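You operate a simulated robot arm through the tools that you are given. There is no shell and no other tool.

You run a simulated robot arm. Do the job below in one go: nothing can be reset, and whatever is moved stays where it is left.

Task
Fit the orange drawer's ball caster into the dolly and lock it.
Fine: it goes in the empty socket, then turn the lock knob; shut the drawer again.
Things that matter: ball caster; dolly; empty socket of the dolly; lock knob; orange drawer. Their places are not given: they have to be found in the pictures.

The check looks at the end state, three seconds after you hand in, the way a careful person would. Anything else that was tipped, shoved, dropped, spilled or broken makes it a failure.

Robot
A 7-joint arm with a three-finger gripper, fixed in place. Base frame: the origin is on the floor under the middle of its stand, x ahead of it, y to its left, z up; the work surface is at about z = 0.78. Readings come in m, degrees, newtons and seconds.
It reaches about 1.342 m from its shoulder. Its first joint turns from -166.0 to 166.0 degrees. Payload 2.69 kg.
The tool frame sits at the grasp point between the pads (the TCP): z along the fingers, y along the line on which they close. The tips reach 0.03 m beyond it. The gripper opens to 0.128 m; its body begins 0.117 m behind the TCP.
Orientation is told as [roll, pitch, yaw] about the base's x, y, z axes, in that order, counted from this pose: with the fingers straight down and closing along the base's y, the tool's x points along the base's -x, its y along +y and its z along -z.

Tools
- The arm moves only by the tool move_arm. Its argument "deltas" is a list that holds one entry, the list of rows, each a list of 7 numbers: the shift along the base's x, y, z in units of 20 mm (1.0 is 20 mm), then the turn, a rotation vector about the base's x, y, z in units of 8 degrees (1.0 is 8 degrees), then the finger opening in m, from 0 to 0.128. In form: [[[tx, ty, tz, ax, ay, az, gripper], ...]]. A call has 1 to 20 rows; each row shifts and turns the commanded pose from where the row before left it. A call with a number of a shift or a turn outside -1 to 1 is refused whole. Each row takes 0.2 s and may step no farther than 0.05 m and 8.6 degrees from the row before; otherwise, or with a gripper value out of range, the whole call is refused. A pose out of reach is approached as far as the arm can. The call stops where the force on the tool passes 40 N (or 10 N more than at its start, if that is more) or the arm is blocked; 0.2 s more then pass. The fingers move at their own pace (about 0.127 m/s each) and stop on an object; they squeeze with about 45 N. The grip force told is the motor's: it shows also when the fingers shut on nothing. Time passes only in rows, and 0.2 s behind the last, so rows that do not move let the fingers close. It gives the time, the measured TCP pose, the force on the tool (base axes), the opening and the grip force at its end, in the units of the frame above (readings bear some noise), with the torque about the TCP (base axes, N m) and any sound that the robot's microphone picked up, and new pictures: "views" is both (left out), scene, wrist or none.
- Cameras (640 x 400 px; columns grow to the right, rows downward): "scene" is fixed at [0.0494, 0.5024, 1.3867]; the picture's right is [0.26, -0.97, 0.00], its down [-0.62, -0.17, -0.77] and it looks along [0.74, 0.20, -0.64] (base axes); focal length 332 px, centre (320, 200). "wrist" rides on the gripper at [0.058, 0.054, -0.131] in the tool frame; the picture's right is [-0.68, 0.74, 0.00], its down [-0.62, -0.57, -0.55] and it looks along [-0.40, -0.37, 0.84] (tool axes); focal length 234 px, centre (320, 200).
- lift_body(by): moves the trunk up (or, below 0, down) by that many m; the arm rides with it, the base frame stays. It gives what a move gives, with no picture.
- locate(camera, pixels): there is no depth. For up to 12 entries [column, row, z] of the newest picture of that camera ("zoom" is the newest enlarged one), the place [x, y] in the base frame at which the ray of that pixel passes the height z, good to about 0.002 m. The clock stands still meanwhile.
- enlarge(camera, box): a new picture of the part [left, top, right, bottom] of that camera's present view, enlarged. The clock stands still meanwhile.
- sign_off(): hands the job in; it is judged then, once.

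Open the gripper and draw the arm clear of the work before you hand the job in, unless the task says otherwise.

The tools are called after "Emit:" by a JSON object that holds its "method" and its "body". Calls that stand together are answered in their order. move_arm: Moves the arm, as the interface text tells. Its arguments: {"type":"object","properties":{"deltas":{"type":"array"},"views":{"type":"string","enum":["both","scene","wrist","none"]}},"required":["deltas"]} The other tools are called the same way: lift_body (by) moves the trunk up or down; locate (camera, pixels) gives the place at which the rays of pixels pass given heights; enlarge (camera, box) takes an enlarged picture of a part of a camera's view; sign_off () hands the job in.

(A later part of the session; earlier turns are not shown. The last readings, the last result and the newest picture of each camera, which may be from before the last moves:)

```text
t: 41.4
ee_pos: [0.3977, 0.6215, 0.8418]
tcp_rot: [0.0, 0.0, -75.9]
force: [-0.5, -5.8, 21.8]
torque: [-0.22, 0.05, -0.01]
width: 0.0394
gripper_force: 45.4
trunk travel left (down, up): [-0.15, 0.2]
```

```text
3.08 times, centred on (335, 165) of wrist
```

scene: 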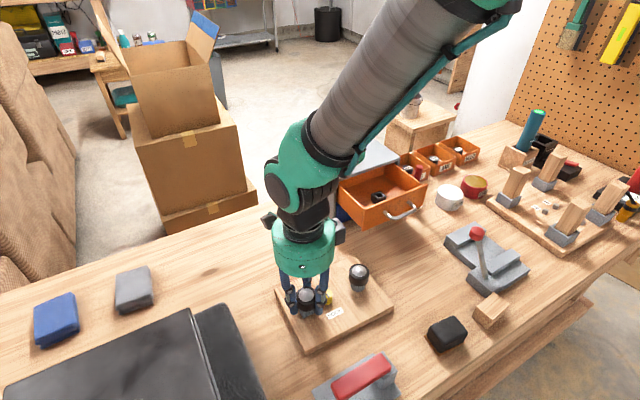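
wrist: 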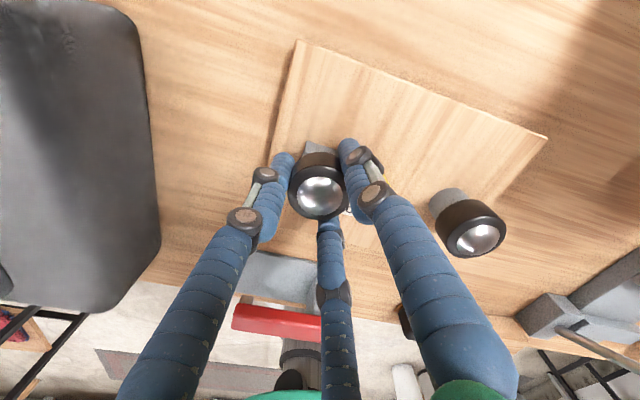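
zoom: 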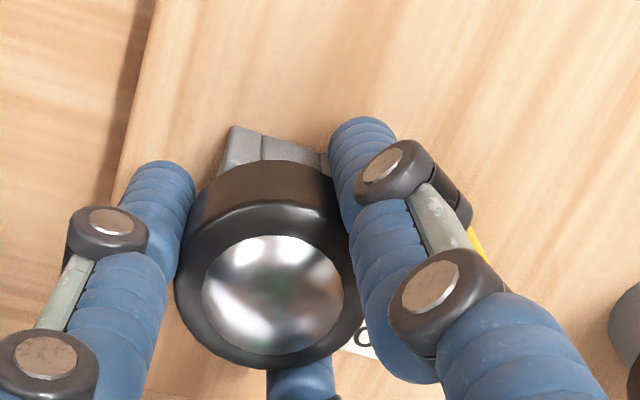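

The seat is firm (22 N for 1 mm) and the housing rests on the socket. I relieve the push, open to 56 mm and rise straight up.

Emit:
{"method": "move_arm", "body": {"deltas": [[[0, 0, 0.07, 0, 0, 0, 0.0], [0, 0, 0, 0, 0, 0, 0.056], [0, 0, 0, 0, 0, 0, 0.056], [0, 0, 0.5, 0, 0, 0, 0.056], [0, 0, 1, 0, 0, 0, 0.056], [0, 0, 1, 0, 0, 0, 0.056], [0, 0, 1, 0, 0, 0, 0.056], [0, 0, 1, 0, 0, 0, 0.056], [0, 0, 1, 0, 0, 0, 0.056], [0, 0, 1, 0, 0, 0, 0.056], [0, 0, 1, 0, 0, 0, 0.056]]], "views": "both"}}

Emit:
{"method": "enlarge", "body": {"camera": "scene", "box": [280, 260, 380, 330]}}

Emit:
{"method": "enlarge", "body": {"camera": "wrist", "box": [280, 80, 400, 170]}}

```text
t: 43.8
ee_pos: [0.3976, 0.6215, 0.9934]
tcp_rot: [0.0, -0.1, -75.9]
force: [-0.2, 0.1, -0.4]
torque: [0.03, 0.01, -0.02]
width: 0.0559
gripper_force: 0.0
trunk travel left (down, up): [-0.15, 0.2]
```

scene: 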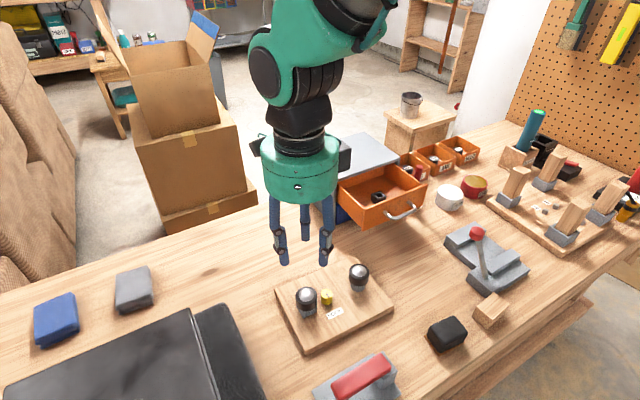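
wrist: 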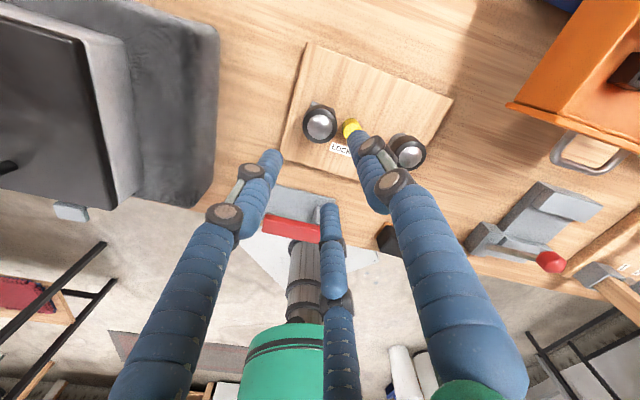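

```text
5.71 times, centred on (330, 295) of scene
```

zoom: 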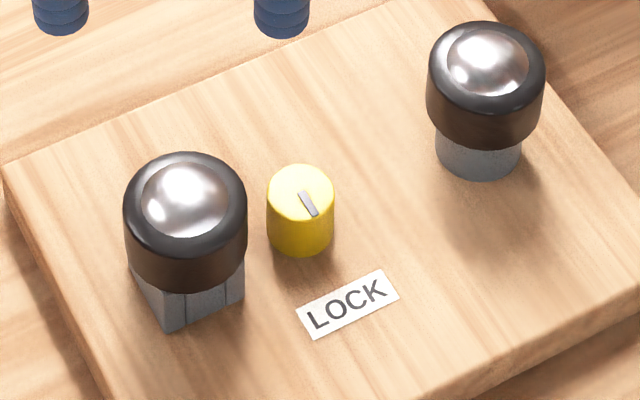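

```text
4.44 times, centred on (340, 125) of wrist
```

zoom: 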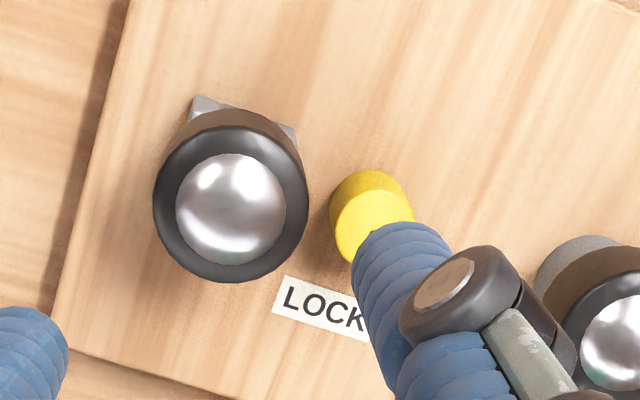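

The caster stands upright and fully down in the socket. Next the knob: I triangulate the board height from the LOCK label's left corners (scene (326,314.3), (328.8,319); wrist (332.1,142.3), (329.4,149.8)).

Emit:
{"method": "locate", "body": {"camera": "scene", "pixels": [[326.0, 314.3, 0.8], [326.0, 314.3, 0.8], [326.0, 314.3, 0.8], [326.0, 314.3, 0.8], [328.8, 319.0, 0.8], [328.8, 319.0, 0.8], [328.8, 319.0, 0.8], [328.8, 319.0, 0.8], [326.0, 314.3, 0.79], [326.0, 314.3, 0.79], [328.8, 319.0, 0.79], [328.8, 319.0, 0.79]]}}

Emit:
{"method": "locate", "body": {"camera": "wrist", "pixels": [[332.1, 142.3, 0.8], [332.1, 142.3, 0.8], [332.1, 142.3, 0.8], [332.1, 142.3, 0.8], [329.4, 149.8, 0.8], [329.4, 149.8, 0.8], [329.4, 149.8, 0.8], [329.4, 149.8, 0.8], [332.1, 142.3, 0.79], [332.1, 142.3, 0.79], [329.4, 149.8, 0.79], [329.4, 149.8, 0.79]]}}

Emit:
{"method": "enlarge", "body": {"camera": "scene", "box": [312, 285, 344, 322]}}

```text
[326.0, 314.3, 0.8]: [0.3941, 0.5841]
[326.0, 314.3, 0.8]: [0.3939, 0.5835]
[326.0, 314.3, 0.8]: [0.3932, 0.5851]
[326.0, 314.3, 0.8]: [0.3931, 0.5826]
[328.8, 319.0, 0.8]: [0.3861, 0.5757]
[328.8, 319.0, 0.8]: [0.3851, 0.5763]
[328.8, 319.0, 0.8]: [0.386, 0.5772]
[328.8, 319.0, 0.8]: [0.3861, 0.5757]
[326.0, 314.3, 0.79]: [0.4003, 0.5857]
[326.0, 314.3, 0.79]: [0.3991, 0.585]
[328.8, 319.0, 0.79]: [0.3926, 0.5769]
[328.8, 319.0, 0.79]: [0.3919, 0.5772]
```

```text
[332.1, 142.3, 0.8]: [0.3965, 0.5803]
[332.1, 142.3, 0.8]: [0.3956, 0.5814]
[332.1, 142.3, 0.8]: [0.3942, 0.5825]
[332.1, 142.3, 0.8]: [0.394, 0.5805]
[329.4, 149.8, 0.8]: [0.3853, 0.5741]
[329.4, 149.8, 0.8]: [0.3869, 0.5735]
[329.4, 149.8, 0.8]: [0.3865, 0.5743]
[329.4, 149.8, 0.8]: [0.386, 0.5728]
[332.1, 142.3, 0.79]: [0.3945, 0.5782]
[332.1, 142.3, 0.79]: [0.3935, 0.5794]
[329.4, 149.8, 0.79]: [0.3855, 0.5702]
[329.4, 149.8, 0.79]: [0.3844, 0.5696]
```

```text
10.81 times, centred on (328, 304) of scene
```

zoom: 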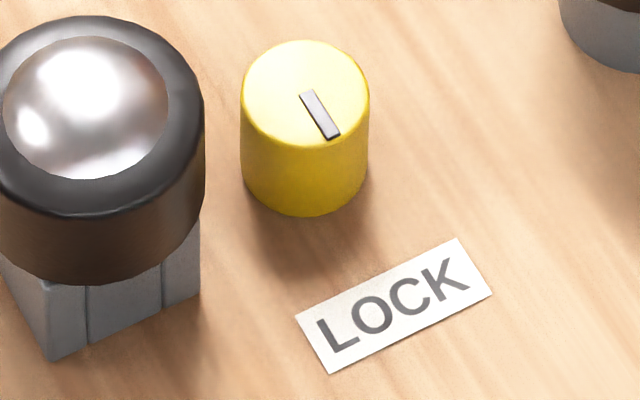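

The board top is about z 0.799, so the knob's top is near 0.8155, its centre near (0.4277, 0.589), 23.4 mm across. The caster lies 44 mm away at bearing 134°, so I'll use yaw -16° (caster midway between two fingers) and turn in short strokes. I move above the knob.

Emit:
{"method": "move_arm", "body": {"deltas": [[[0.2, -0.2, 0, 0, 0, 0.9375, 0.05], [0.2, -0.2, 0, 0, 0, 0.9375, 0.05], [0.2, -0.2, 0, 0, 0, 0.9375, 0.04], [0.2, -0.2, 0, 0, 0, 0.9375, 0.034], [0.2, -0.2, -0.5, 0, 0, 0.9375, 0.034], [0.2, -0.2, -0.5, 0, 0, 0.9375, 0.034], [0.2, -0.2, -0.5, 0, 0, 0.9375, 0.034], [0.1, -0.2, -0.5, 0, 0, 0.9375, 0.034], [0, 0, 0, 0, 0, 0, 0.034]]], "views": "both"}}

Emit:
{"method": "enlarge", "body": {"camera": "wrist", "box": [260, 70, 380, 170]}}

```text
t: 45.8
ee_pos: [0.4279, 0.588, 0.951]
tcp_rot: [0.0, -0.1, -15.7]
force: [-0.2, 0.7, -0.4]
torque: [-0.03, 0.01, -0.02]
width: 0.034
gripper_force: 0.1
trunk travel left (down, up): [-0.15, 0.2]
```

scene: 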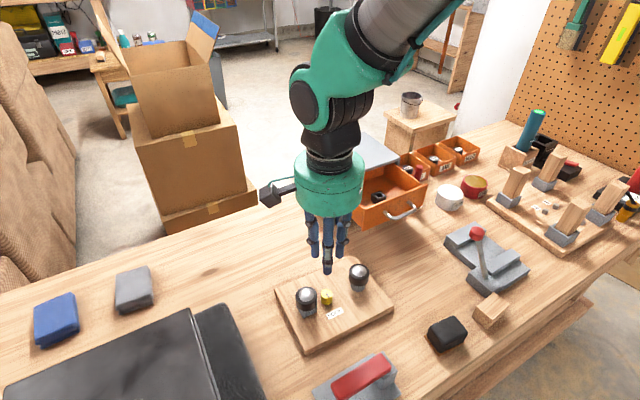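
wrist: 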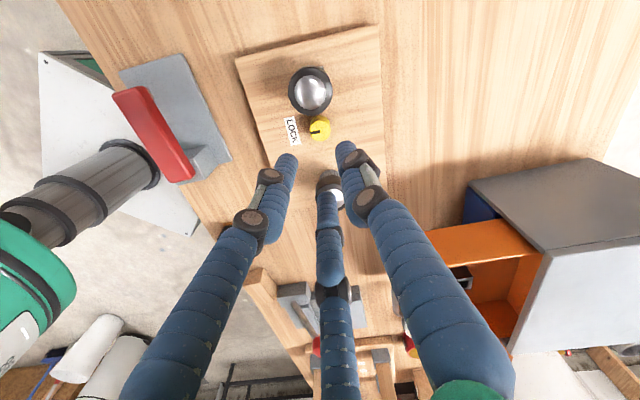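

```text
4.00 times, centred on (320, 120) of wrist
```

zoom: 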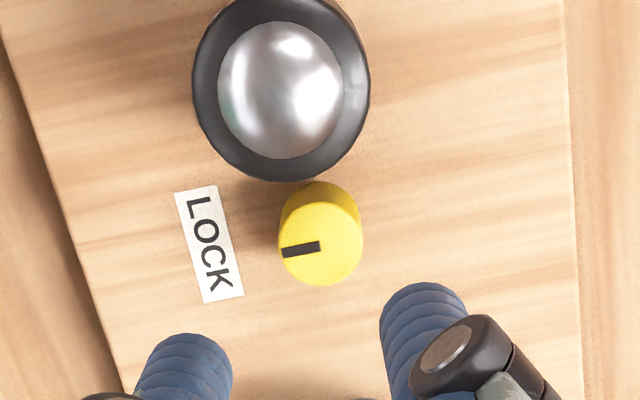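

Emit:
{"method": "locate", "body": {"camera": "zoom", "pixels": [[321, 244, 0.8155], [321, 244, 0.8155], [321, 244, 0.8155], [321, 244, 0.8155], [321, 244, 0.8155], [321, 244, 0.8155], [282, 87, 0.843], [282, 87, 0.843], [282, 251, 0.8155], [319, 246, 0.8155], [282, 251, 0.8155], [319, 246, 0.8155]]}}

```text
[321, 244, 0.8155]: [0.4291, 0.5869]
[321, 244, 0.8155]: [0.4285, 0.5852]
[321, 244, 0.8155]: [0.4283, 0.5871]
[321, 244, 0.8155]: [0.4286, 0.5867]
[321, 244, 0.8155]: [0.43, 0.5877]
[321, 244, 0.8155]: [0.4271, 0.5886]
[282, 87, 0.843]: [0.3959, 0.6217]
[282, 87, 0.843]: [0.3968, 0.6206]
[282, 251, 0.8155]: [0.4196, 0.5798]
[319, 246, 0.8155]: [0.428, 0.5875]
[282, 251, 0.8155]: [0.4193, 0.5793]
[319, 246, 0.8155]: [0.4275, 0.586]
```

The knob is within about 1 mm of the tool axis. I descend around it, first to z 0.858, and check the clearances.

Emit:
{"method": "move_arm", "body": {"deltas": [[[0.02, -0.02, -1, 0, 0, 0, 0.034], [0, 0, -1, 0, 0, 0, 0.034], [0, 0, -1, 0, 0, 0, 0.034], [0, 0, -1, 0, 0, 0, 0.034], [0, 0, -0.6, 0, 0, 0, 0.034], [0, 0, 0, 0, 0, 0, 0.034]]], "views": "both"}}

Emit:
{"method": "enlarge", "body": {"camera": "scene", "box": [290, 260, 370, 320]}}

Emit:
{"method": "enlarge", "body": {"camera": "wrist", "box": [250, 80, 390, 220]}}

```text
t: 47.2
ee_pos: [0.4268, 0.5876, 0.8597]
tcp_rot: [0.0, -0.1, -16.0]
force: [0.4, 0.1, 0.2]
torque: [0.0, 0.02, -0.01]
width: 0.034
gripper_force: 0.1
trunk travel left (down, up): [-0.15, 0.2]
```

scene: 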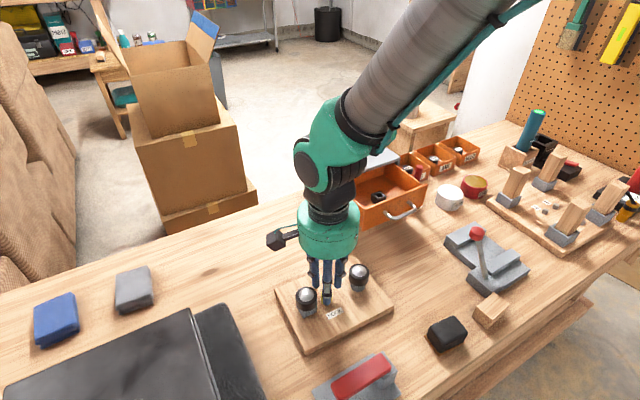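
wrist: 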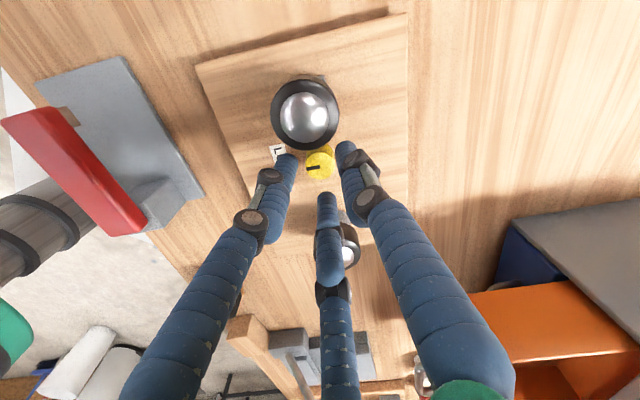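

```text
6.67 times, centred on (330, 290) of scene
```

zoom: 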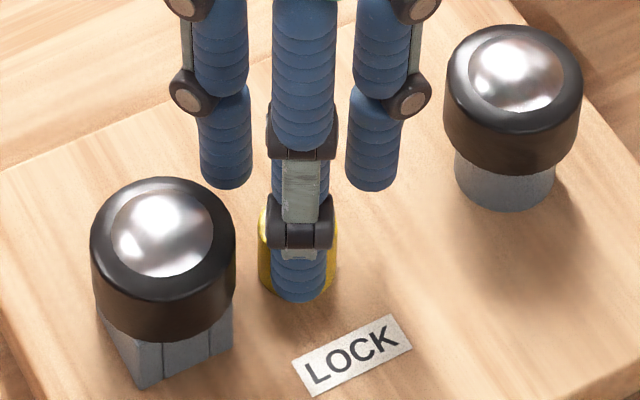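

```text
2.86 times, centred on (320, 150) of wrist
```

zoom: 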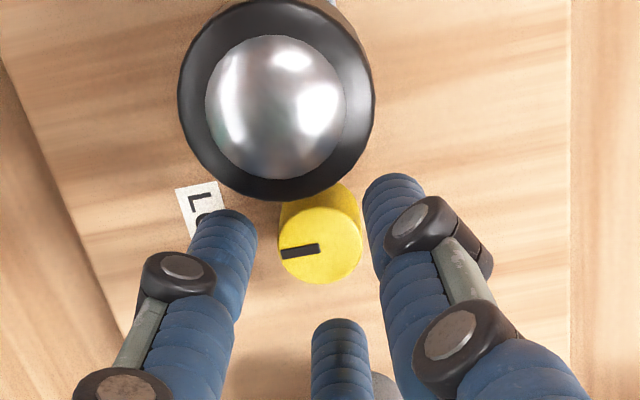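

The three fingers surround the knob clear of the new caster. I descend the last 25 mm.

Emit:
{"method": "move_arm", "body": {"deltas": [[[0, 0, -0.5, 0, 0, 0, 0.034], [0, 0, -0.4, 0, 0, 0, 0.034], [0, 0, -0.3, 0, 0, 0, 0.034], [0, 0, 0, 0, 0, 0, 0.034]]], "views": "both"}}

Emit:
{"method": "enlarge", "body": {"camera": "scene", "box": [290, 260, 370, 320]}}

Emit:
{"method": "enlarge", "body": {"camera": "wrist", "box": [250, 80, 390, 220]}}

```text
t: 48.2
ee_pos: [0.4267, 0.5874, 0.8361]
tcp_rot: [0.0, 0.0, -15.9]
force: [0.7, 0.9, 0.3]
torque: [-0.02, 0.01, 0.01]
width: 0.0343
gripper_force: 0.0
trunk travel left (down, up): [-0.15, 0.2]
```

scene: 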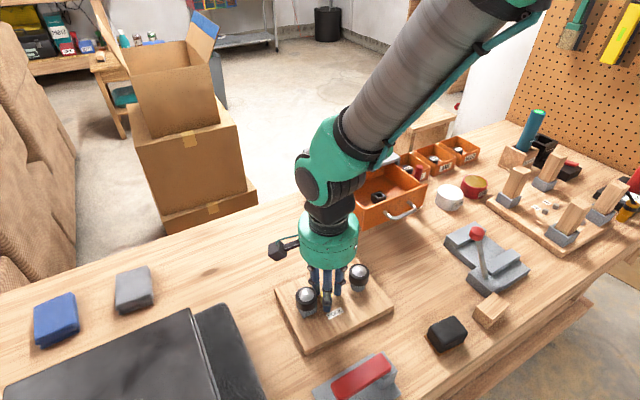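
wrist: 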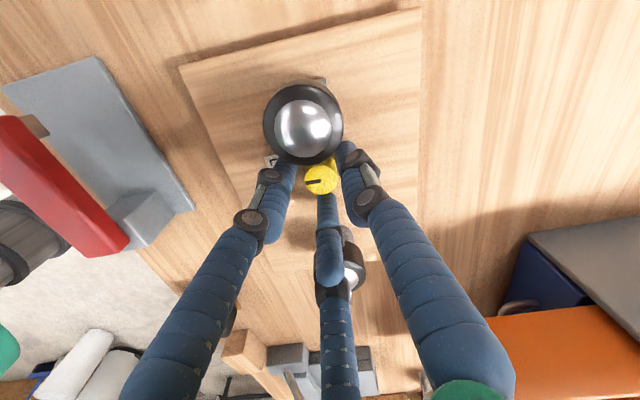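

```text
6.67 times, centred on (330, 290) of scene
```

zoom: 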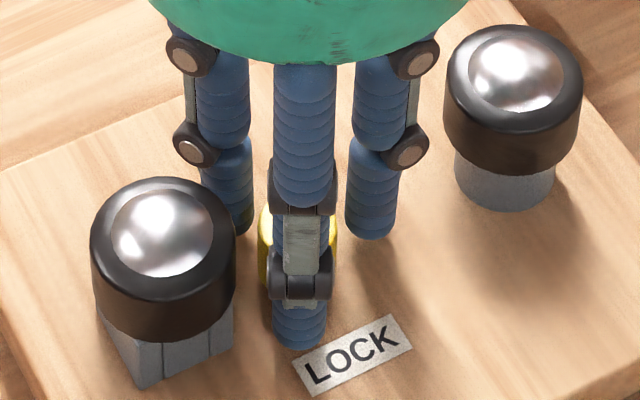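

```text
2.86 times, centred on (320, 150) of wrist
```

zoom: 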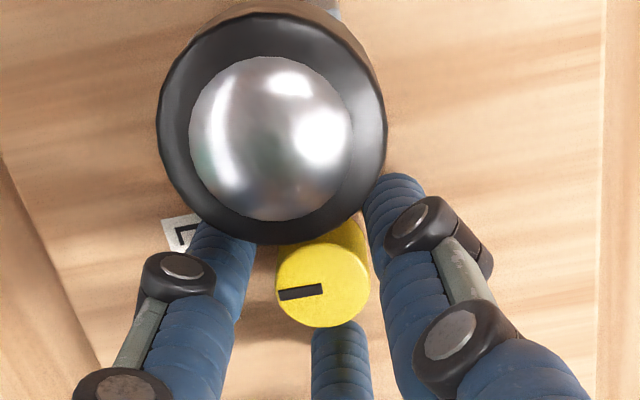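

No contact anywhere. I close on the knob at this yaw, and then test a small clockwise turn to feel its resistance.

Emit:
{"method": "move_arm", "body": {"deltas": [[[0, 0, 0, 0, 0, 0, 0.0], [0, 0, 0, 0, 0, 0, 0.0], [0, 0, 0, 0, 0, 0, 0.0]]], "views": "none"}}

```text
t: 49.0
ee_pos: [0.4282, 0.5883, 0.8354]
tcp_rot: [0.1, -0.1, -15.9]
force: [1.7, 2.1, -0.3]
torque: [0.1, -0.07, 0.02]
width: 0.0231
gripper_force: 44.6
trunk travel left (down, up): [-0.15, 0.2]
```

The knob is gripped at 23.1 mm. I turn clockwise by 8° and read the torque.

Emit:
{"method": "move_arm", "body": {"deltas": [[[0, 0, 0, 0, 0, -0.5, 0.0], [0, 0, 0, 0, 0, -0.5, 0.0], [0, 0, 0, 0, 0, 0, 0.0]]], "views": "wrist"}}

Emit:
{"method": "enlarge", "body": {"camera": "wrist", "box": [250, 80, 390, 220]}}

```text
t: 49.8
ee_pos: [0.4267, 0.5885, 0.8359]
tcp_rot: [0.0, -0.1, -23.9]
force: [-1.7, 0.8, 1.5]
torque: [-0.08, 0.12, 0.0]
width: 0.0234
gripper_force: 45.0
trunk travel left (down, up): [-0.15, 0.2]
```

wrist: 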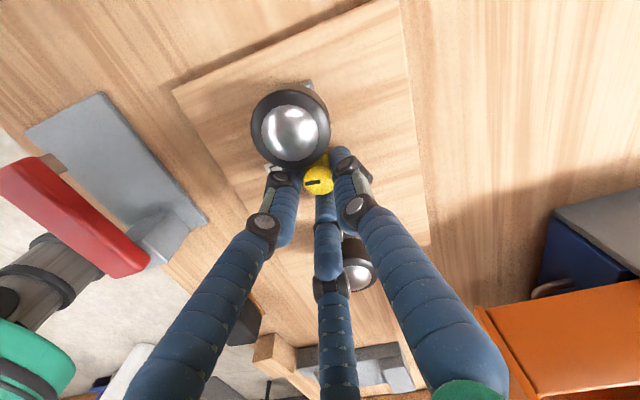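

```text
2.86 times, centred on (320, 150) of wrist
```

zoom: 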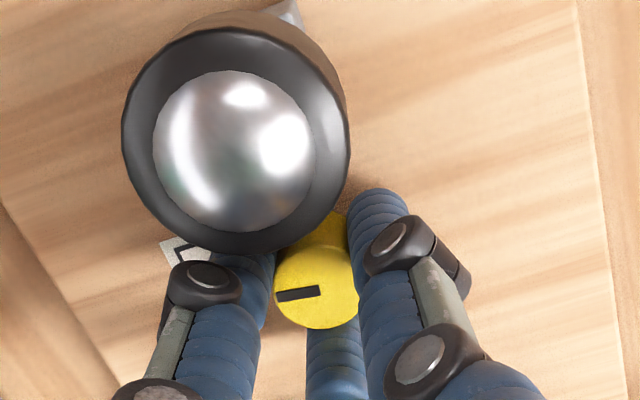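

The pointer moved with the fingers and torque is about zero, so the knob turns freely clockwise. I go another 4° to see how near the finger comes to the caster.

Emit:
{"method": "move_arm", "body": {"deltas": [[[0, 0, 0, 0, 0, -0.5, 0.0], [0, 0, 0, 0, 0, 0, 0.0]]], "views": "both"}}

Emit:
{"method": "enlarge", "body": {"camera": "scene", "box": [290, 265, 350, 315]}}

Emit:
{"method": "enlarge", "body": {"camera": "wrist", "box": [250, 80, 390, 220]}}

```text
t: 50.4
ee_pos: [0.4273, 0.5888, 0.8365]
tcp_rot: [0.0, 0.0, -27.9]
force: [0.3, -1.2, 2.9]
torque: [-0.1, 0.08, -0.03]
width: 0.0237
gripper_force: 44.9
trunk travel left (down, up): [-0.15, 0.2]
```

scene: 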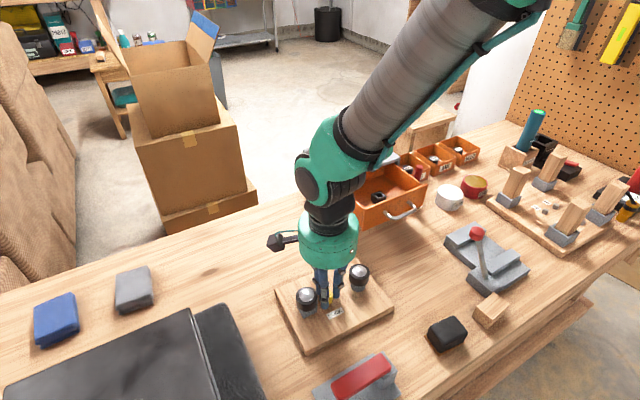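
wrist: 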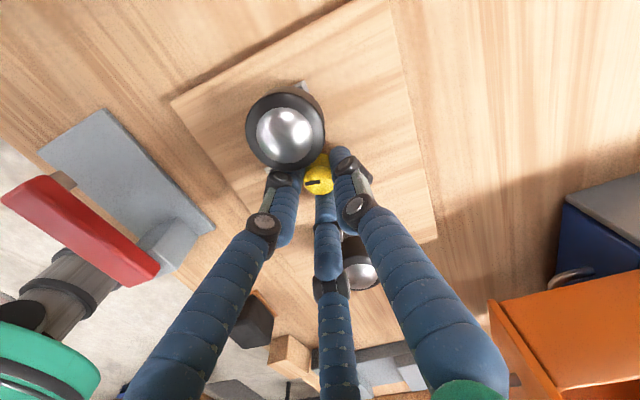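

```text
8.00 times, centred on (320, 290) of scene
```

zoom: 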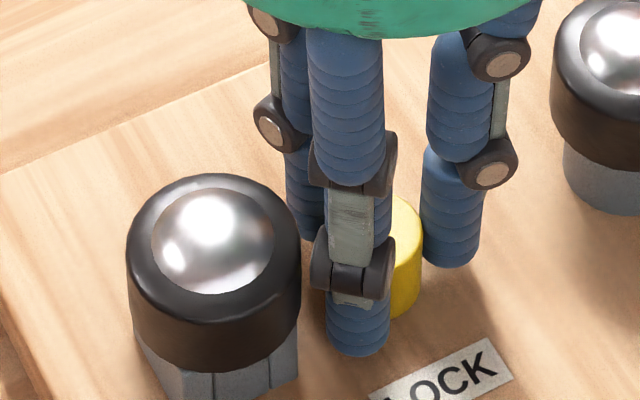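

```text
2.86 times, centred on (320, 150) of wrist
```

zoom: 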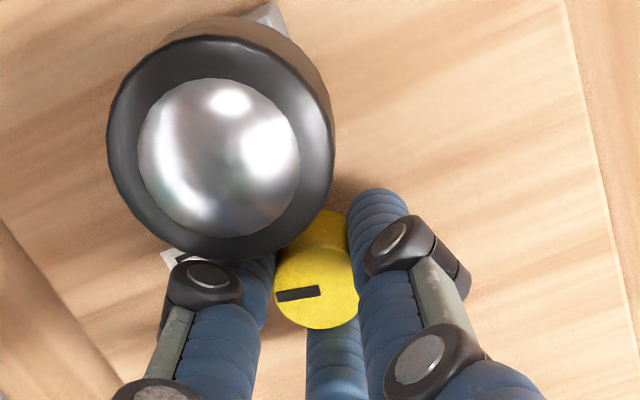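

Clearance to the caster is still a few millimetres, so ±12° about the middle works. Next stroke: open, turn back +24°, grip, and turn clockwise 24°.

Emit:
{"method": "move_arm", "body": {"deltas": [[[0, 0, 0, 0, 0, 0, 0.033], [0, 0, 0, 0, 0, 0, 0.033], [0, 0, 0, 0, 0, 1, 0.033], [0, 0, 0, 0, 0, 1, 0.033], [0, 0, 0, 0, 0, 1, 0.033], [0, 0, 0, 0, 0, 0, 0.033]]], "views": "wrist"}}

Emit:
{"method": "enlarge", "body": {"camera": "wrist", "box": [250, 80, 390, 220]}}

```text
t: 51.8
ee_pos: [0.4288, 0.5877, 0.8362]
tcp_rot: [0.0, -0.2, -3.8]
force: [-0.2, 0.9, 0.1]
torque: [-0.03, 0.0, 0.01]
width: 0.033
gripper_force: 0.1
trunk travel left (down, up): [-0.15, 0.2]
```

wrist: 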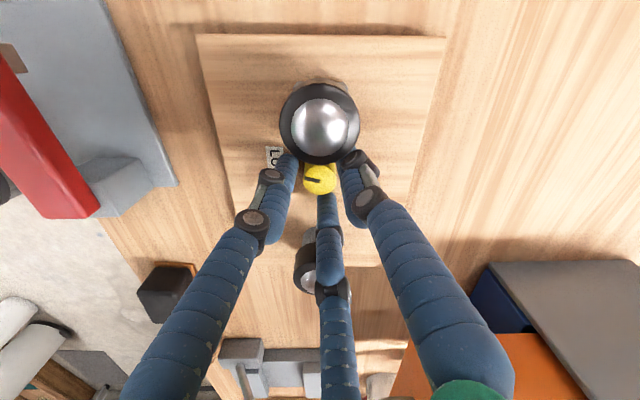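

```text
2.86 times, centred on (320, 150) of wrist
```

zoom: 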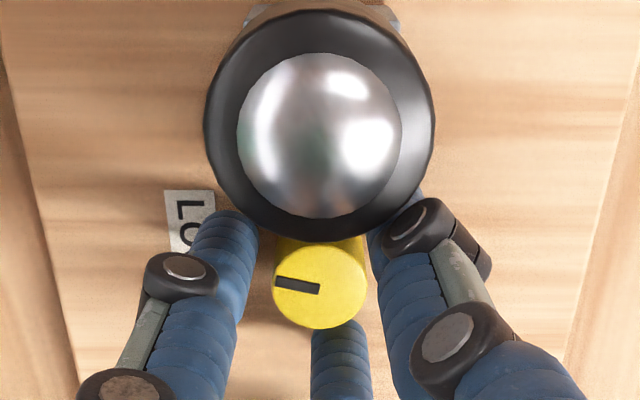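

I check whether the knob kept its 12° turn by locating the pointer's ends in this view.

Emit:
{"method": "enlarge", "body": {"camera": "wrist", "box": [300, 158, 344, 200]}}

Emit:
{"method": "enlarge", "body": {"camera": "scene", "box": [300, 275, 350, 315]}}

```text
9.52 times, centred on (322, 179) of wrist
```

zoom: 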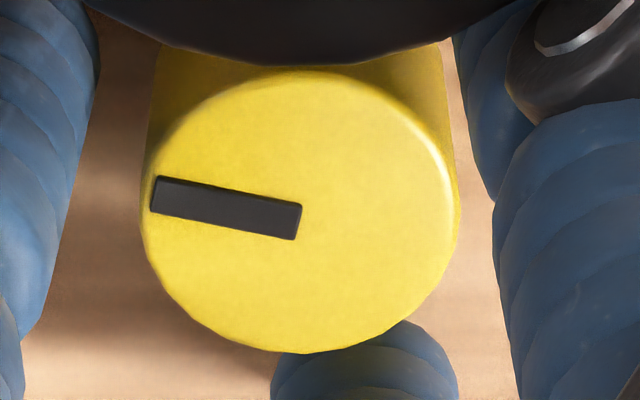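

```text
10.00 times, centred on (325, 295) of scene
```

zoom: 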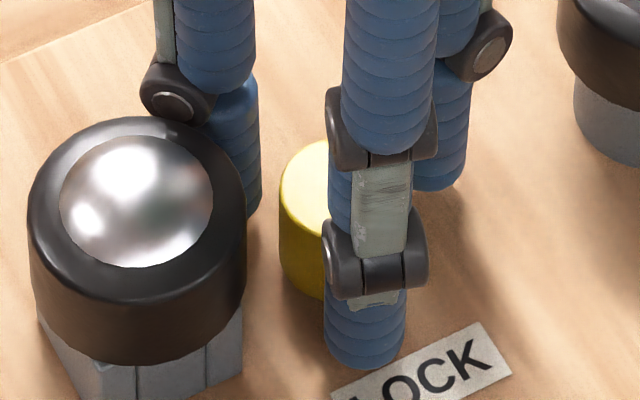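

The pointer is now at about 212° (it was about 222°), so the knob held its turn. I grip and turn clockwise by 24°.

Emit:
{"method": "move_arm", "body": {"deltas": [[[0, 0, 0, 0, 0, 0, 0.0], [0, 0, 0, 0, 0, 0, 0.0], [0, 0, 0, 0, 0, -1, 0.0], [0, 0, 0, 0, 0, -1, 0.0], [0, 0, 0, 0, 0, -1, 0.0], [0, 0, 0, 0, 0, 0, 0.0]]], "views": "wrist"}}

Emit:
{"method": "enlarge", "body": {"camera": "wrist", "box": [300, 158, 344, 200]}}

```text
t: 53.2
ee_pos: [0.4263, 0.589, 0.8371]
tcp_rot: [0.1, -0.1, -27.9]
force: [0.8, -1.4, 0.5]
torque: [-0.09, -0.14, 0.02]
width: 0.0229
gripper_force: 45.0
trunk travel left (down, up): [-0.15, 0.2]
```

wrist: 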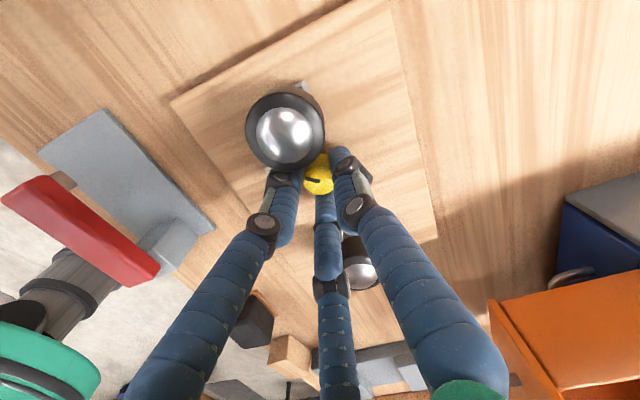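

```text
9.52 times, centred on (322, 179) of wrist
```

zoom: 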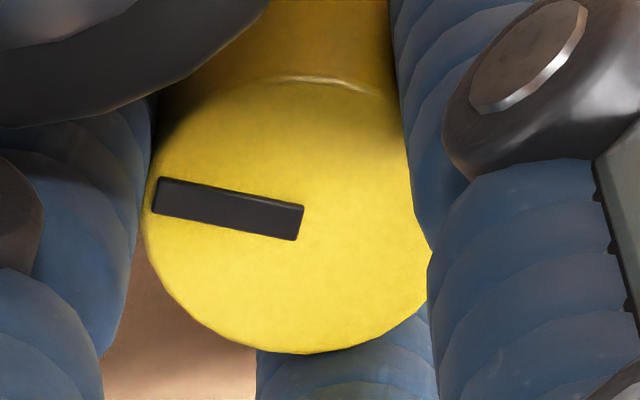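

The knob followed the whole stroke (about 36° in total now). I repeat the cycle.

Emit:
{"method": "move_arm", "body": {"deltas": [[[0, 0, 0, 0, 0, 0, 0.033], [0, 0, 0, 0, 0, 0, 0.033], [0, 0, 0, 0, 0, 1, 0.033], [0, 0, 0, 0, 0, 1, 0.033], [0, 0, 0, 0, 0, 1, 0.033], [0, 0, 0, 0, 0, 0, 0.033], [0, 0, 0, 0, 0, 0, 0.0], [0, 0, 0, 0, 0, 0, 0.0], [0, 0, 0, 0, 0, -1, 0.0], [0, 0, 0, 0, 0, -1, 0.0], [0, 0, 0, 0, 0, -1, 0.0], [0, 0, 0, 0, 0, 0, 0.0]]], "views": "wrist"}}

Emit:
{"method": "enlarge", "body": {"camera": "wrist", "box": [300, 158, 344, 200]}}

```text
t: 55.8
ee_pos: [0.4282, 0.5887, 0.8352]
tcp_rot: [0.0, -0.2, -27.9]
force: [0.5, 0.1, -0.5]
torque: [0.05, -0.05, 0.04]
width: 0.0226
gripper_force: 45.1
trunk travel left (down, up): [-0.15, 0.2]
```

wrist: 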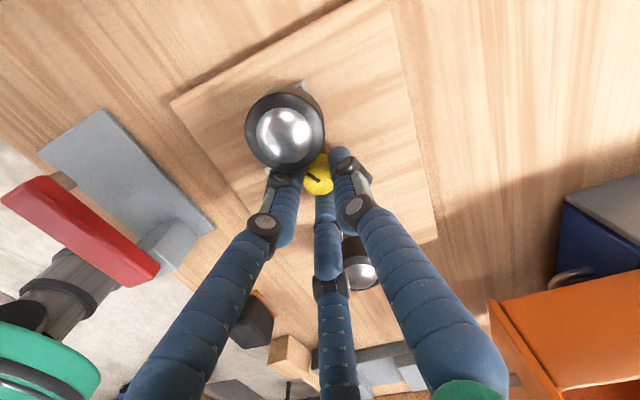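

```text
9.52 times, centred on (322, 179) of wrist
```

zoom: 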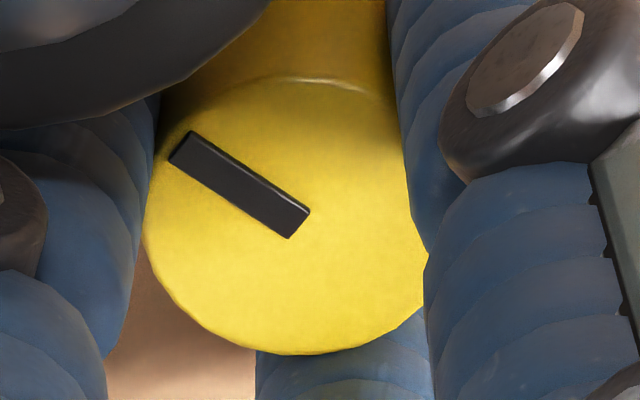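

The pointer has turned a further 24° (about 60° in total), still with no torque. Another cycle.

Emit:
{"method": "move_arm", "body": {"deltas": [[[0, 0, 0, 0, 0, 0, 0.033], [0, 0, 0, 0, 0, 0, 0.033], [0, 0, 0, 0, 0, 1, 0.033], [0, 0, 0, 0, 0, 1, 0.033], [0, 0, 0, 0, 0, 1, 0.033], [0, 0, 0, 0, 0, 0, 0.033], [0, 0, 0, 0, 0, 0, 0.0], [0, 0, 0, 0, 0, 0, 0.0], [0, 0, 0, 0, 0, -1, 0.0], [0, 0, 0, 0, 0, -1, 0.0], [0, 0, 0, 0, 0, -1, 0.0], [0, 0, 0, 0, 0, 0, 0.0]]], "views": "wrist"}}

Emit:
{"method": "enlarge", "body": {"camera": "wrist", "box": [300, 158, 344, 200]}}

```text
t: 58.4
ee_pos: [0.4286, 0.5884, 0.8354]
tcp_rot: [0.0, -0.1, -27.9]
force: [0.3, 1.1, 0.2]
torque: [0.04, 0.06, 0.02]
width: 0.0226
gripper_force: 45.1
trunk travel left (down, up): [-0.15, 0.2]
```

wrist: 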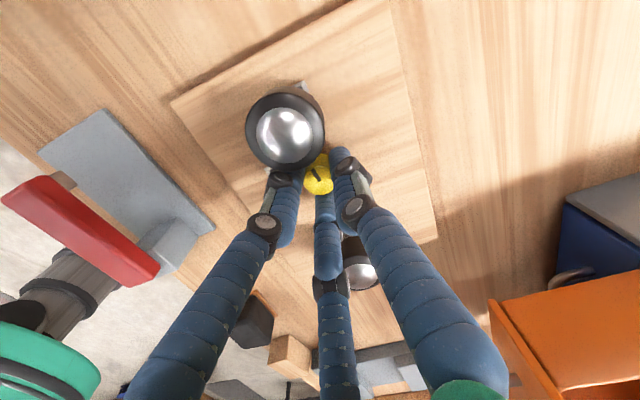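

```text
9.52 times, centred on (322, 179) of wrist
```

zoom: 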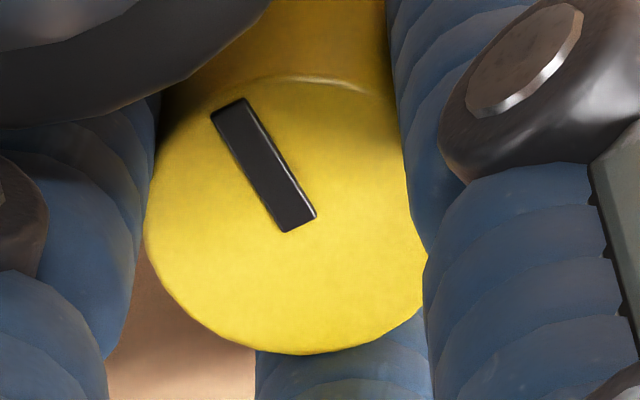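

About 84° in total, with no stop yet. I regrip and turn in smaller steps to find a stop or click near 90°.

Emit:
{"method": "move_arm", "body": {"deltas": [[[0, 0, 0, 0, 0, 0, 0.033], [0, 0, 0, 0, 0, 0, 0.033], [0, 0, 0, 0, 0, 1, 0.033], [0, 0, 0, 0, 0, 1, 0.033], [0, 0, 0, 0, 0, 1, 0.033], [0, 0, 0, 0, 0, 0, 0.033], [0, 0, 0, 0, 0, 0, 0.0], [0, 0, 0, 0, 0, 0, 0.0], [0, 0, 0, 0, 0, -0.5, 0.0], [0, 0, 0, 0, 0, -0.5, 0.0]]], "views": "wrist"}}

Emit:
{"method": "enlarge", "body": {"camera": "wrist", "box": [300, 158, 344, 200]}}

```text
t: 60.6
ee_pos: [0.4266, 0.5873, 0.8358]
tcp_rot: [0.0, -0.2, -11.9]
force: [1.9, -0.4, 0.2]
torque: [0.01, -0.04, 0.58]
width: 0.0227
gripper_force: 45.2
trunk travel left (down, up): [-0.15, 0.2]
```

wrist: 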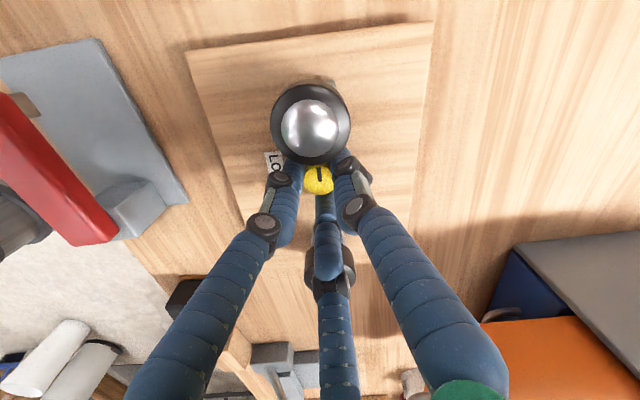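

```text
9.52 times, centred on (322, 179) of wrist
```

zoom: 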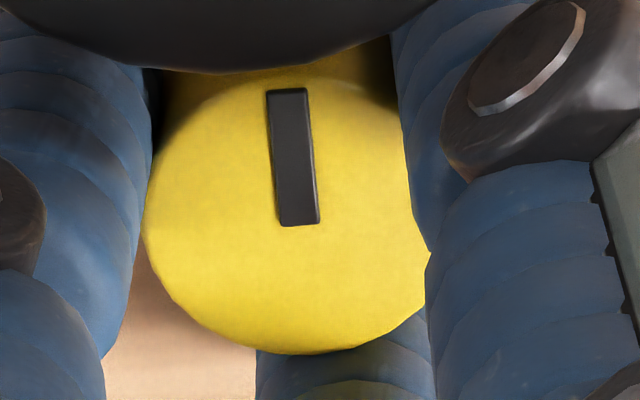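

Torque rose to 0.58 N m, so the knob has hit its stop at about 90°, with the pointer now toward the caster. I hold briefly, then release and rise.

Emit:
{"method": "move_arm", "body": {"deltas": [[[0, 0, 0, 0, 0, -0.15, 0.0], [0, 0, 0, 0, 0, 0, 0.0], [0, 0, 0, 0, 0, 0, 0.0]]], "views": "none"}}

```text
t: 61.4
ee_pos: [0.428, 0.5883, 0.8352]
tcp_rot: [0.0, -0.1, -13.1]
force: [-0.1, -0.2, 0.1]
torque: [0.04, 0.04, 0.46]
width: 0.023
gripper_force: 44.9
trunk travel left (down, up): [-0.15, 0.2]
```

Emit:
{"method": "move_arm", "body": {"deltas": [[[0, 0, 0, 0, 0, 0, 0.033], [0, 0, 0, 0, 0, 0, 0.033], [0, 0, 0.5, 0, 0, 0, 0.033], [0, 0, 1, 0, 0, 0, 0.033], [0, 0, 1, 0, 0, 0, 0.033], [0, 0, 1, 0, 0, 0, 0.033], [0, 0, 1, 0, 0, 0, 0.033], [0, 0, 1, 0, 0, 0, 0.033], [0, 0, 1, 0, 0, 0, 0.033]]], "views": "both"}}

Emit:
{"method": "enlarge", "body": {"camera": "scene", "box": [280, 260, 380, 330]}}

Emit:
{"method": "enlarge", "body": {"camera": "wrist", "box": [260, 60, 380, 160]}}

```text
t: 63.4
ee_pos: [0.4256, 0.5873, 0.9662]
tcp_rot: [-0.2, -0.1, -13.0]
force: [0.0, -0.2, 0.5]
torque: [0.04, -0.02, 0.01]
width: 0.0331
gripper_force: 0.1
trunk travel left (down, up): [-0.15, 0.2]
```

scene: 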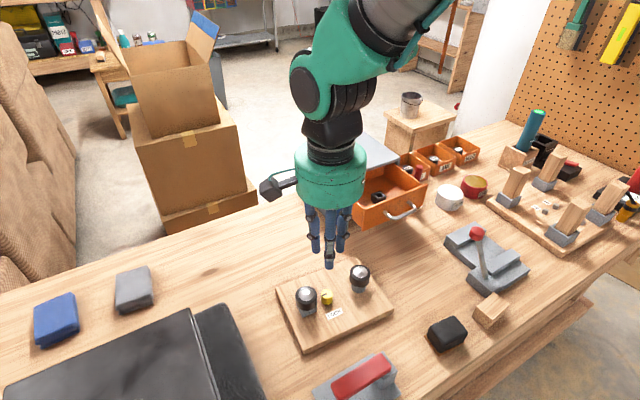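
wrist: 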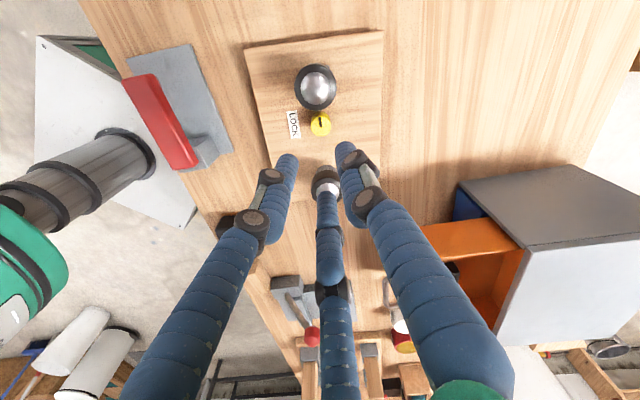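

```text
5.71 times, centred on (330, 295) of scene
```

zoom: 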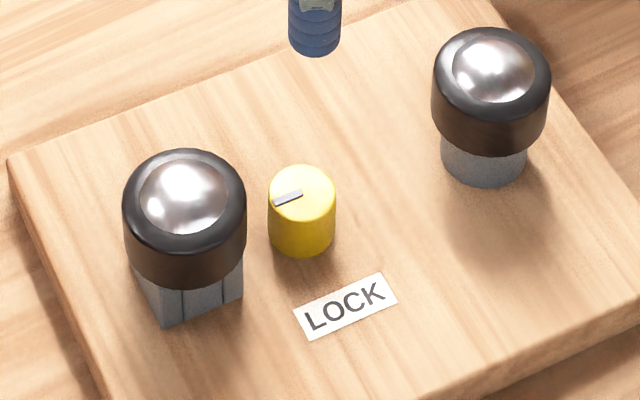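

```text
4.00 times, centred on (320, 110) of wrist
```

zoom: 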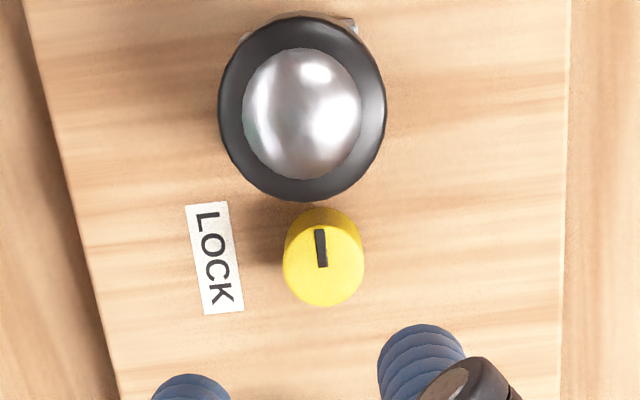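

The knob now points at the new caster, a 90° turn against its stop, and both casters stand upright. To shut the drawer I'll push its bar (now near (0.629, 0.465, 0.888)) with closed fingertips; I move in front of it, fingers closed, yaw 15°.

Emit:
{"method": "move_arm", "body": {"deltas": [[[0, 0, 0.9, 0, 0, 0, 0.0], [0, 0, 0.9, 0, 0, 0, 0.0], [0.84, -0.967, 0, 0, 0, 0.39, 0.0], [0.84, -0.967, 0, 0, 0, 0.39, 0.0], [0.84, -0.967, 0, 0, 0, 0.39, 0.0], [0.84, -0.967, 0, 0, 0, 0.39, 0.0], [0.84, -0.967, 0, 0, 0, 0.39, 0.0], [0.84, -0.967, 0, 0, 0, 0.39, 0.0], [0.84, -0.967, 0, 0, 0, 0.39, 0.0], [0.84, -0.967, 0, 0, 0, 0.39, 0.0], [0.84, -0.967, 0, 0, 0, 0.39, 0.0], [0, 0, 0, 0, 0, 0, 0.0]]], "views": "both"}}

Emit:
{"method": "enlarge", "body": {"camera": "scene", "box": [330, 140, 490, 280]}}

```text
t: 66.0
ee_pos: [0.5785, 0.4136, 1.0025]
tcp_rot: [-0.1, 0.0, 15.0]
force: [0.3, -1.4, 1.0]
torque: [0.04, 0.02, 0.0]
width: 0.0021
gripper_force: 31.9
trunk travel left (down, up): [-0.15, 0.2]
```

scene: 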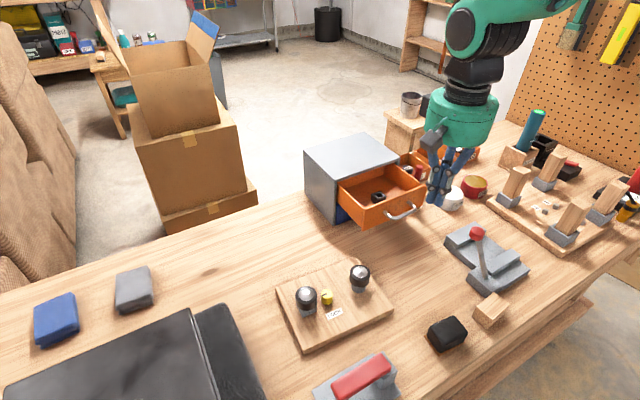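
wrist: 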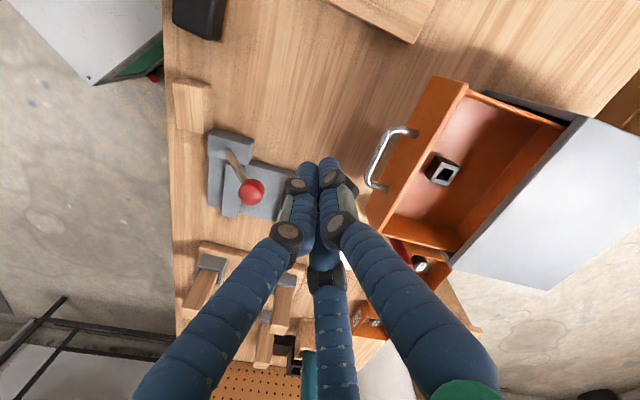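

```text
2.86 times, centred on (410, 210) of scene
```

zoom: 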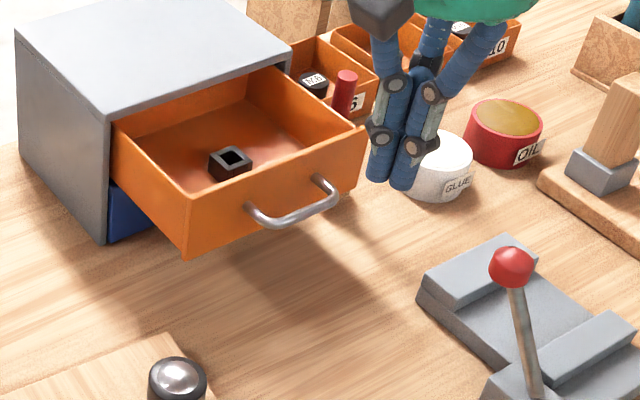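

Emit:
{"method": "locate", "body": {"camera": "wrist", "pixels": [[252, 192, 0.9], [252, 192, 0.92], [252, 192, 0.88], [392, 133, 0.888], [372, 185, 0.888], [379, 155, 0.888], [404, 128, 0.888], [383, 188, 0.888]]}}

Emit:
{"method": "locate", "body": {"camera": "scene", "pixels": [[478, 233, 0.9], [478, 233, 0.92], [478, 233, 0.88], [391, 218, 0.888], [413, 211, 0.888], [402, 216, 0.888], [447, 240, 0.8], [470, 225, 0.8]]}}

```text
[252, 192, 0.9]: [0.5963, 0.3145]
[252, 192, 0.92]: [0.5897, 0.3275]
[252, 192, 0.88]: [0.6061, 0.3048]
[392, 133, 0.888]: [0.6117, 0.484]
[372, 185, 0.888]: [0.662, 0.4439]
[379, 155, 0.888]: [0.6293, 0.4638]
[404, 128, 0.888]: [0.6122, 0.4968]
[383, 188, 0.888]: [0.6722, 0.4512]
```

```text
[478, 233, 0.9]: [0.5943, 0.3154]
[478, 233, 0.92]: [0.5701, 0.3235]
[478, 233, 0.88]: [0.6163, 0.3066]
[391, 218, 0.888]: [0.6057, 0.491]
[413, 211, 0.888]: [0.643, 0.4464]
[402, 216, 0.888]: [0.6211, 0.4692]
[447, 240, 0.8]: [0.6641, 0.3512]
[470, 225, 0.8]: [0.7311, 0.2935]
```

The bar's middle is at (0.63, 0.464), right in line with my position, and the lever is 10 cm away. I descend to z 0.905 and advance 4 cm along (0.693, 0.721).

Emit:
{"method": "move_arm", "body": {"deltas": [[[0, 0, -1, 0, 0, 0, 0.0], [0, 0, -1, 0, 0, 0, 0.0], [0, 0, -1, 0, 0, 0, 0.0], [0, 0, -1, 0, 0, 0, 0.0], [0, 0, -0.87, 0, 0, 0, 0.0], [0.347, 0.36, 0, 0, 0, 0, 0.0], [0.347, 0.36, 0, 0, 0, 0, 0.0], [0.347, 0.36, 0, 0, 0, 0, 0.0], [0.347, 0.36, 0, 0, 0, 0, 0.0]]], "views": "both"}}

Emit:
{"method": "enlarge", "body": {"camera": "scene", "box": [360, 150, 460, 240]}}

```text
t: 68.0
ee_pos: [0.6067, 0.4434, 0.9041]
tcp_rot: [0.0, 0.0, 14.9]
force: [-1.0, 0.6, 0.5]
torque: [-0.01, -0.03, 0.01]
width: 0.0019
gripper_force: 31.6
trunk travel left (down, up): [-0.15, 0.2]
```

scene: 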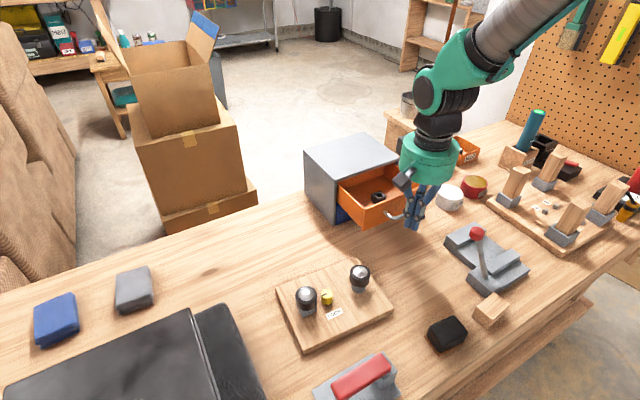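
wrist: 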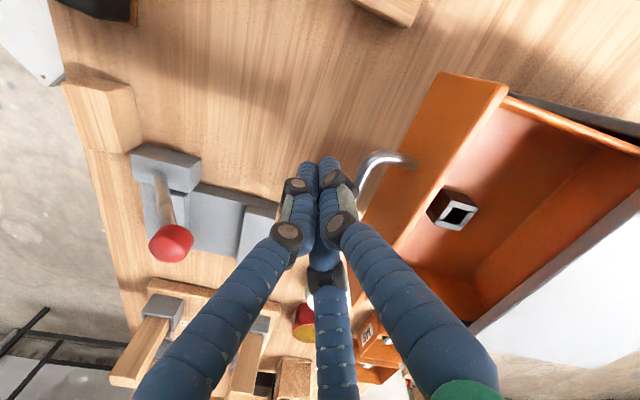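

```text
4.44 times, centred on (410, 195) of scene
```

zoom: 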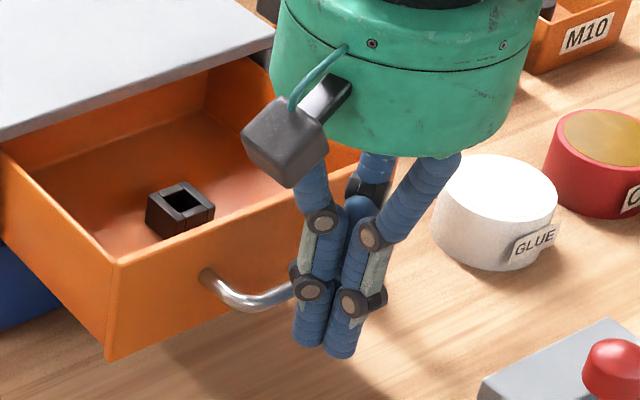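

The closed fingertips face the bar with no contact yet. I advance in 5 mm rows until it touches and the drawer starts to move.

Emit:
{"method": "move_arm", "body": {"deltas": [[[0.173, 0.18, 0, 0, 0, 0, 0.0], [0.173, 0.18, 0, 0, 0, 0, 0.0], [0.173, 0.18, 0, 0, 0, 0, 0.0], [0.173, 0.18, 0, 0, 0, 0, 0.0], [0.173, 0.18, 0, 0, 0, 0, 0.0]]], "views": "wrist"}}

```text
t: 69.2
ee_pos: [0.6235, 0.4613, 0.9053]
tcp_rot: [0.0, -0.2, 15.0]
force: [-0.2, 0.7, -0.2]
torque: [0.01, -0.01, 0.02]
width: 0.0021
gripper_force: 31.2
trunk travel left (down, up): [-0.15, 0.2]
```

wrist: 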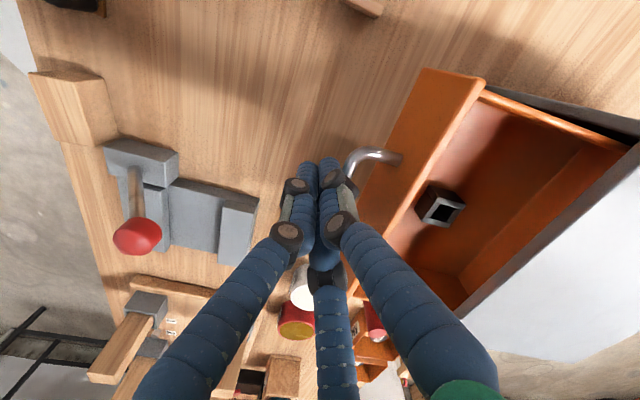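

Emit:
{"method": "move_arm", "body": {"deltas": [[[0.173, 0.18, 0, 0, 0, 0, 0.0], [0.173, 0.18, 0, 0, 0, 0, 0.0], [0.173, 0.18, 0, 0, 0, 0, 0.0], [0.173, 0.18, 0, 0, 0, 0, 0.0]]], "views": "both"}}

Emit:
{"method": "enlarge", "body": {"camera": "scene", "box": [330, 140, 450, 240]}}

```text
t: 70.2
ee_pos: [0.6382, 0.476, 0.9041]
tcp_rot: [0.0, 0.0, 15.0]
force: [0.2, -0.5, -0.6]
torque: [0.04, -0.03, -0.02]
width: 0.0021
gripper_force: 30.6
trunk travel left (down, up): [-0.15, 0.2]
```

scene: 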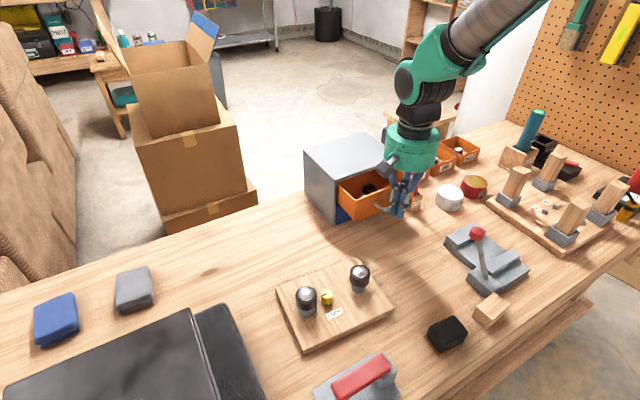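
wrist: 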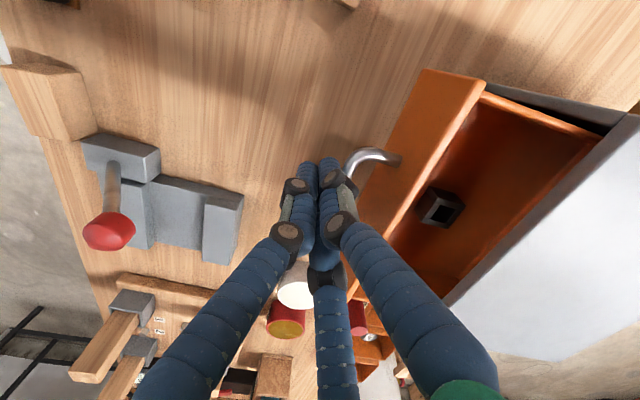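

```text
4.00 times, centred on (390, 190) of scene
```

zoom: 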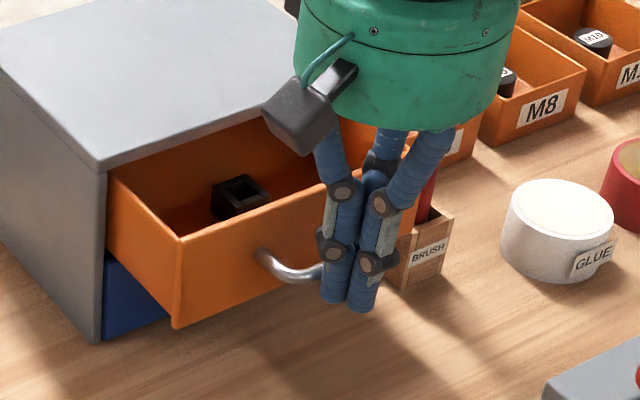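

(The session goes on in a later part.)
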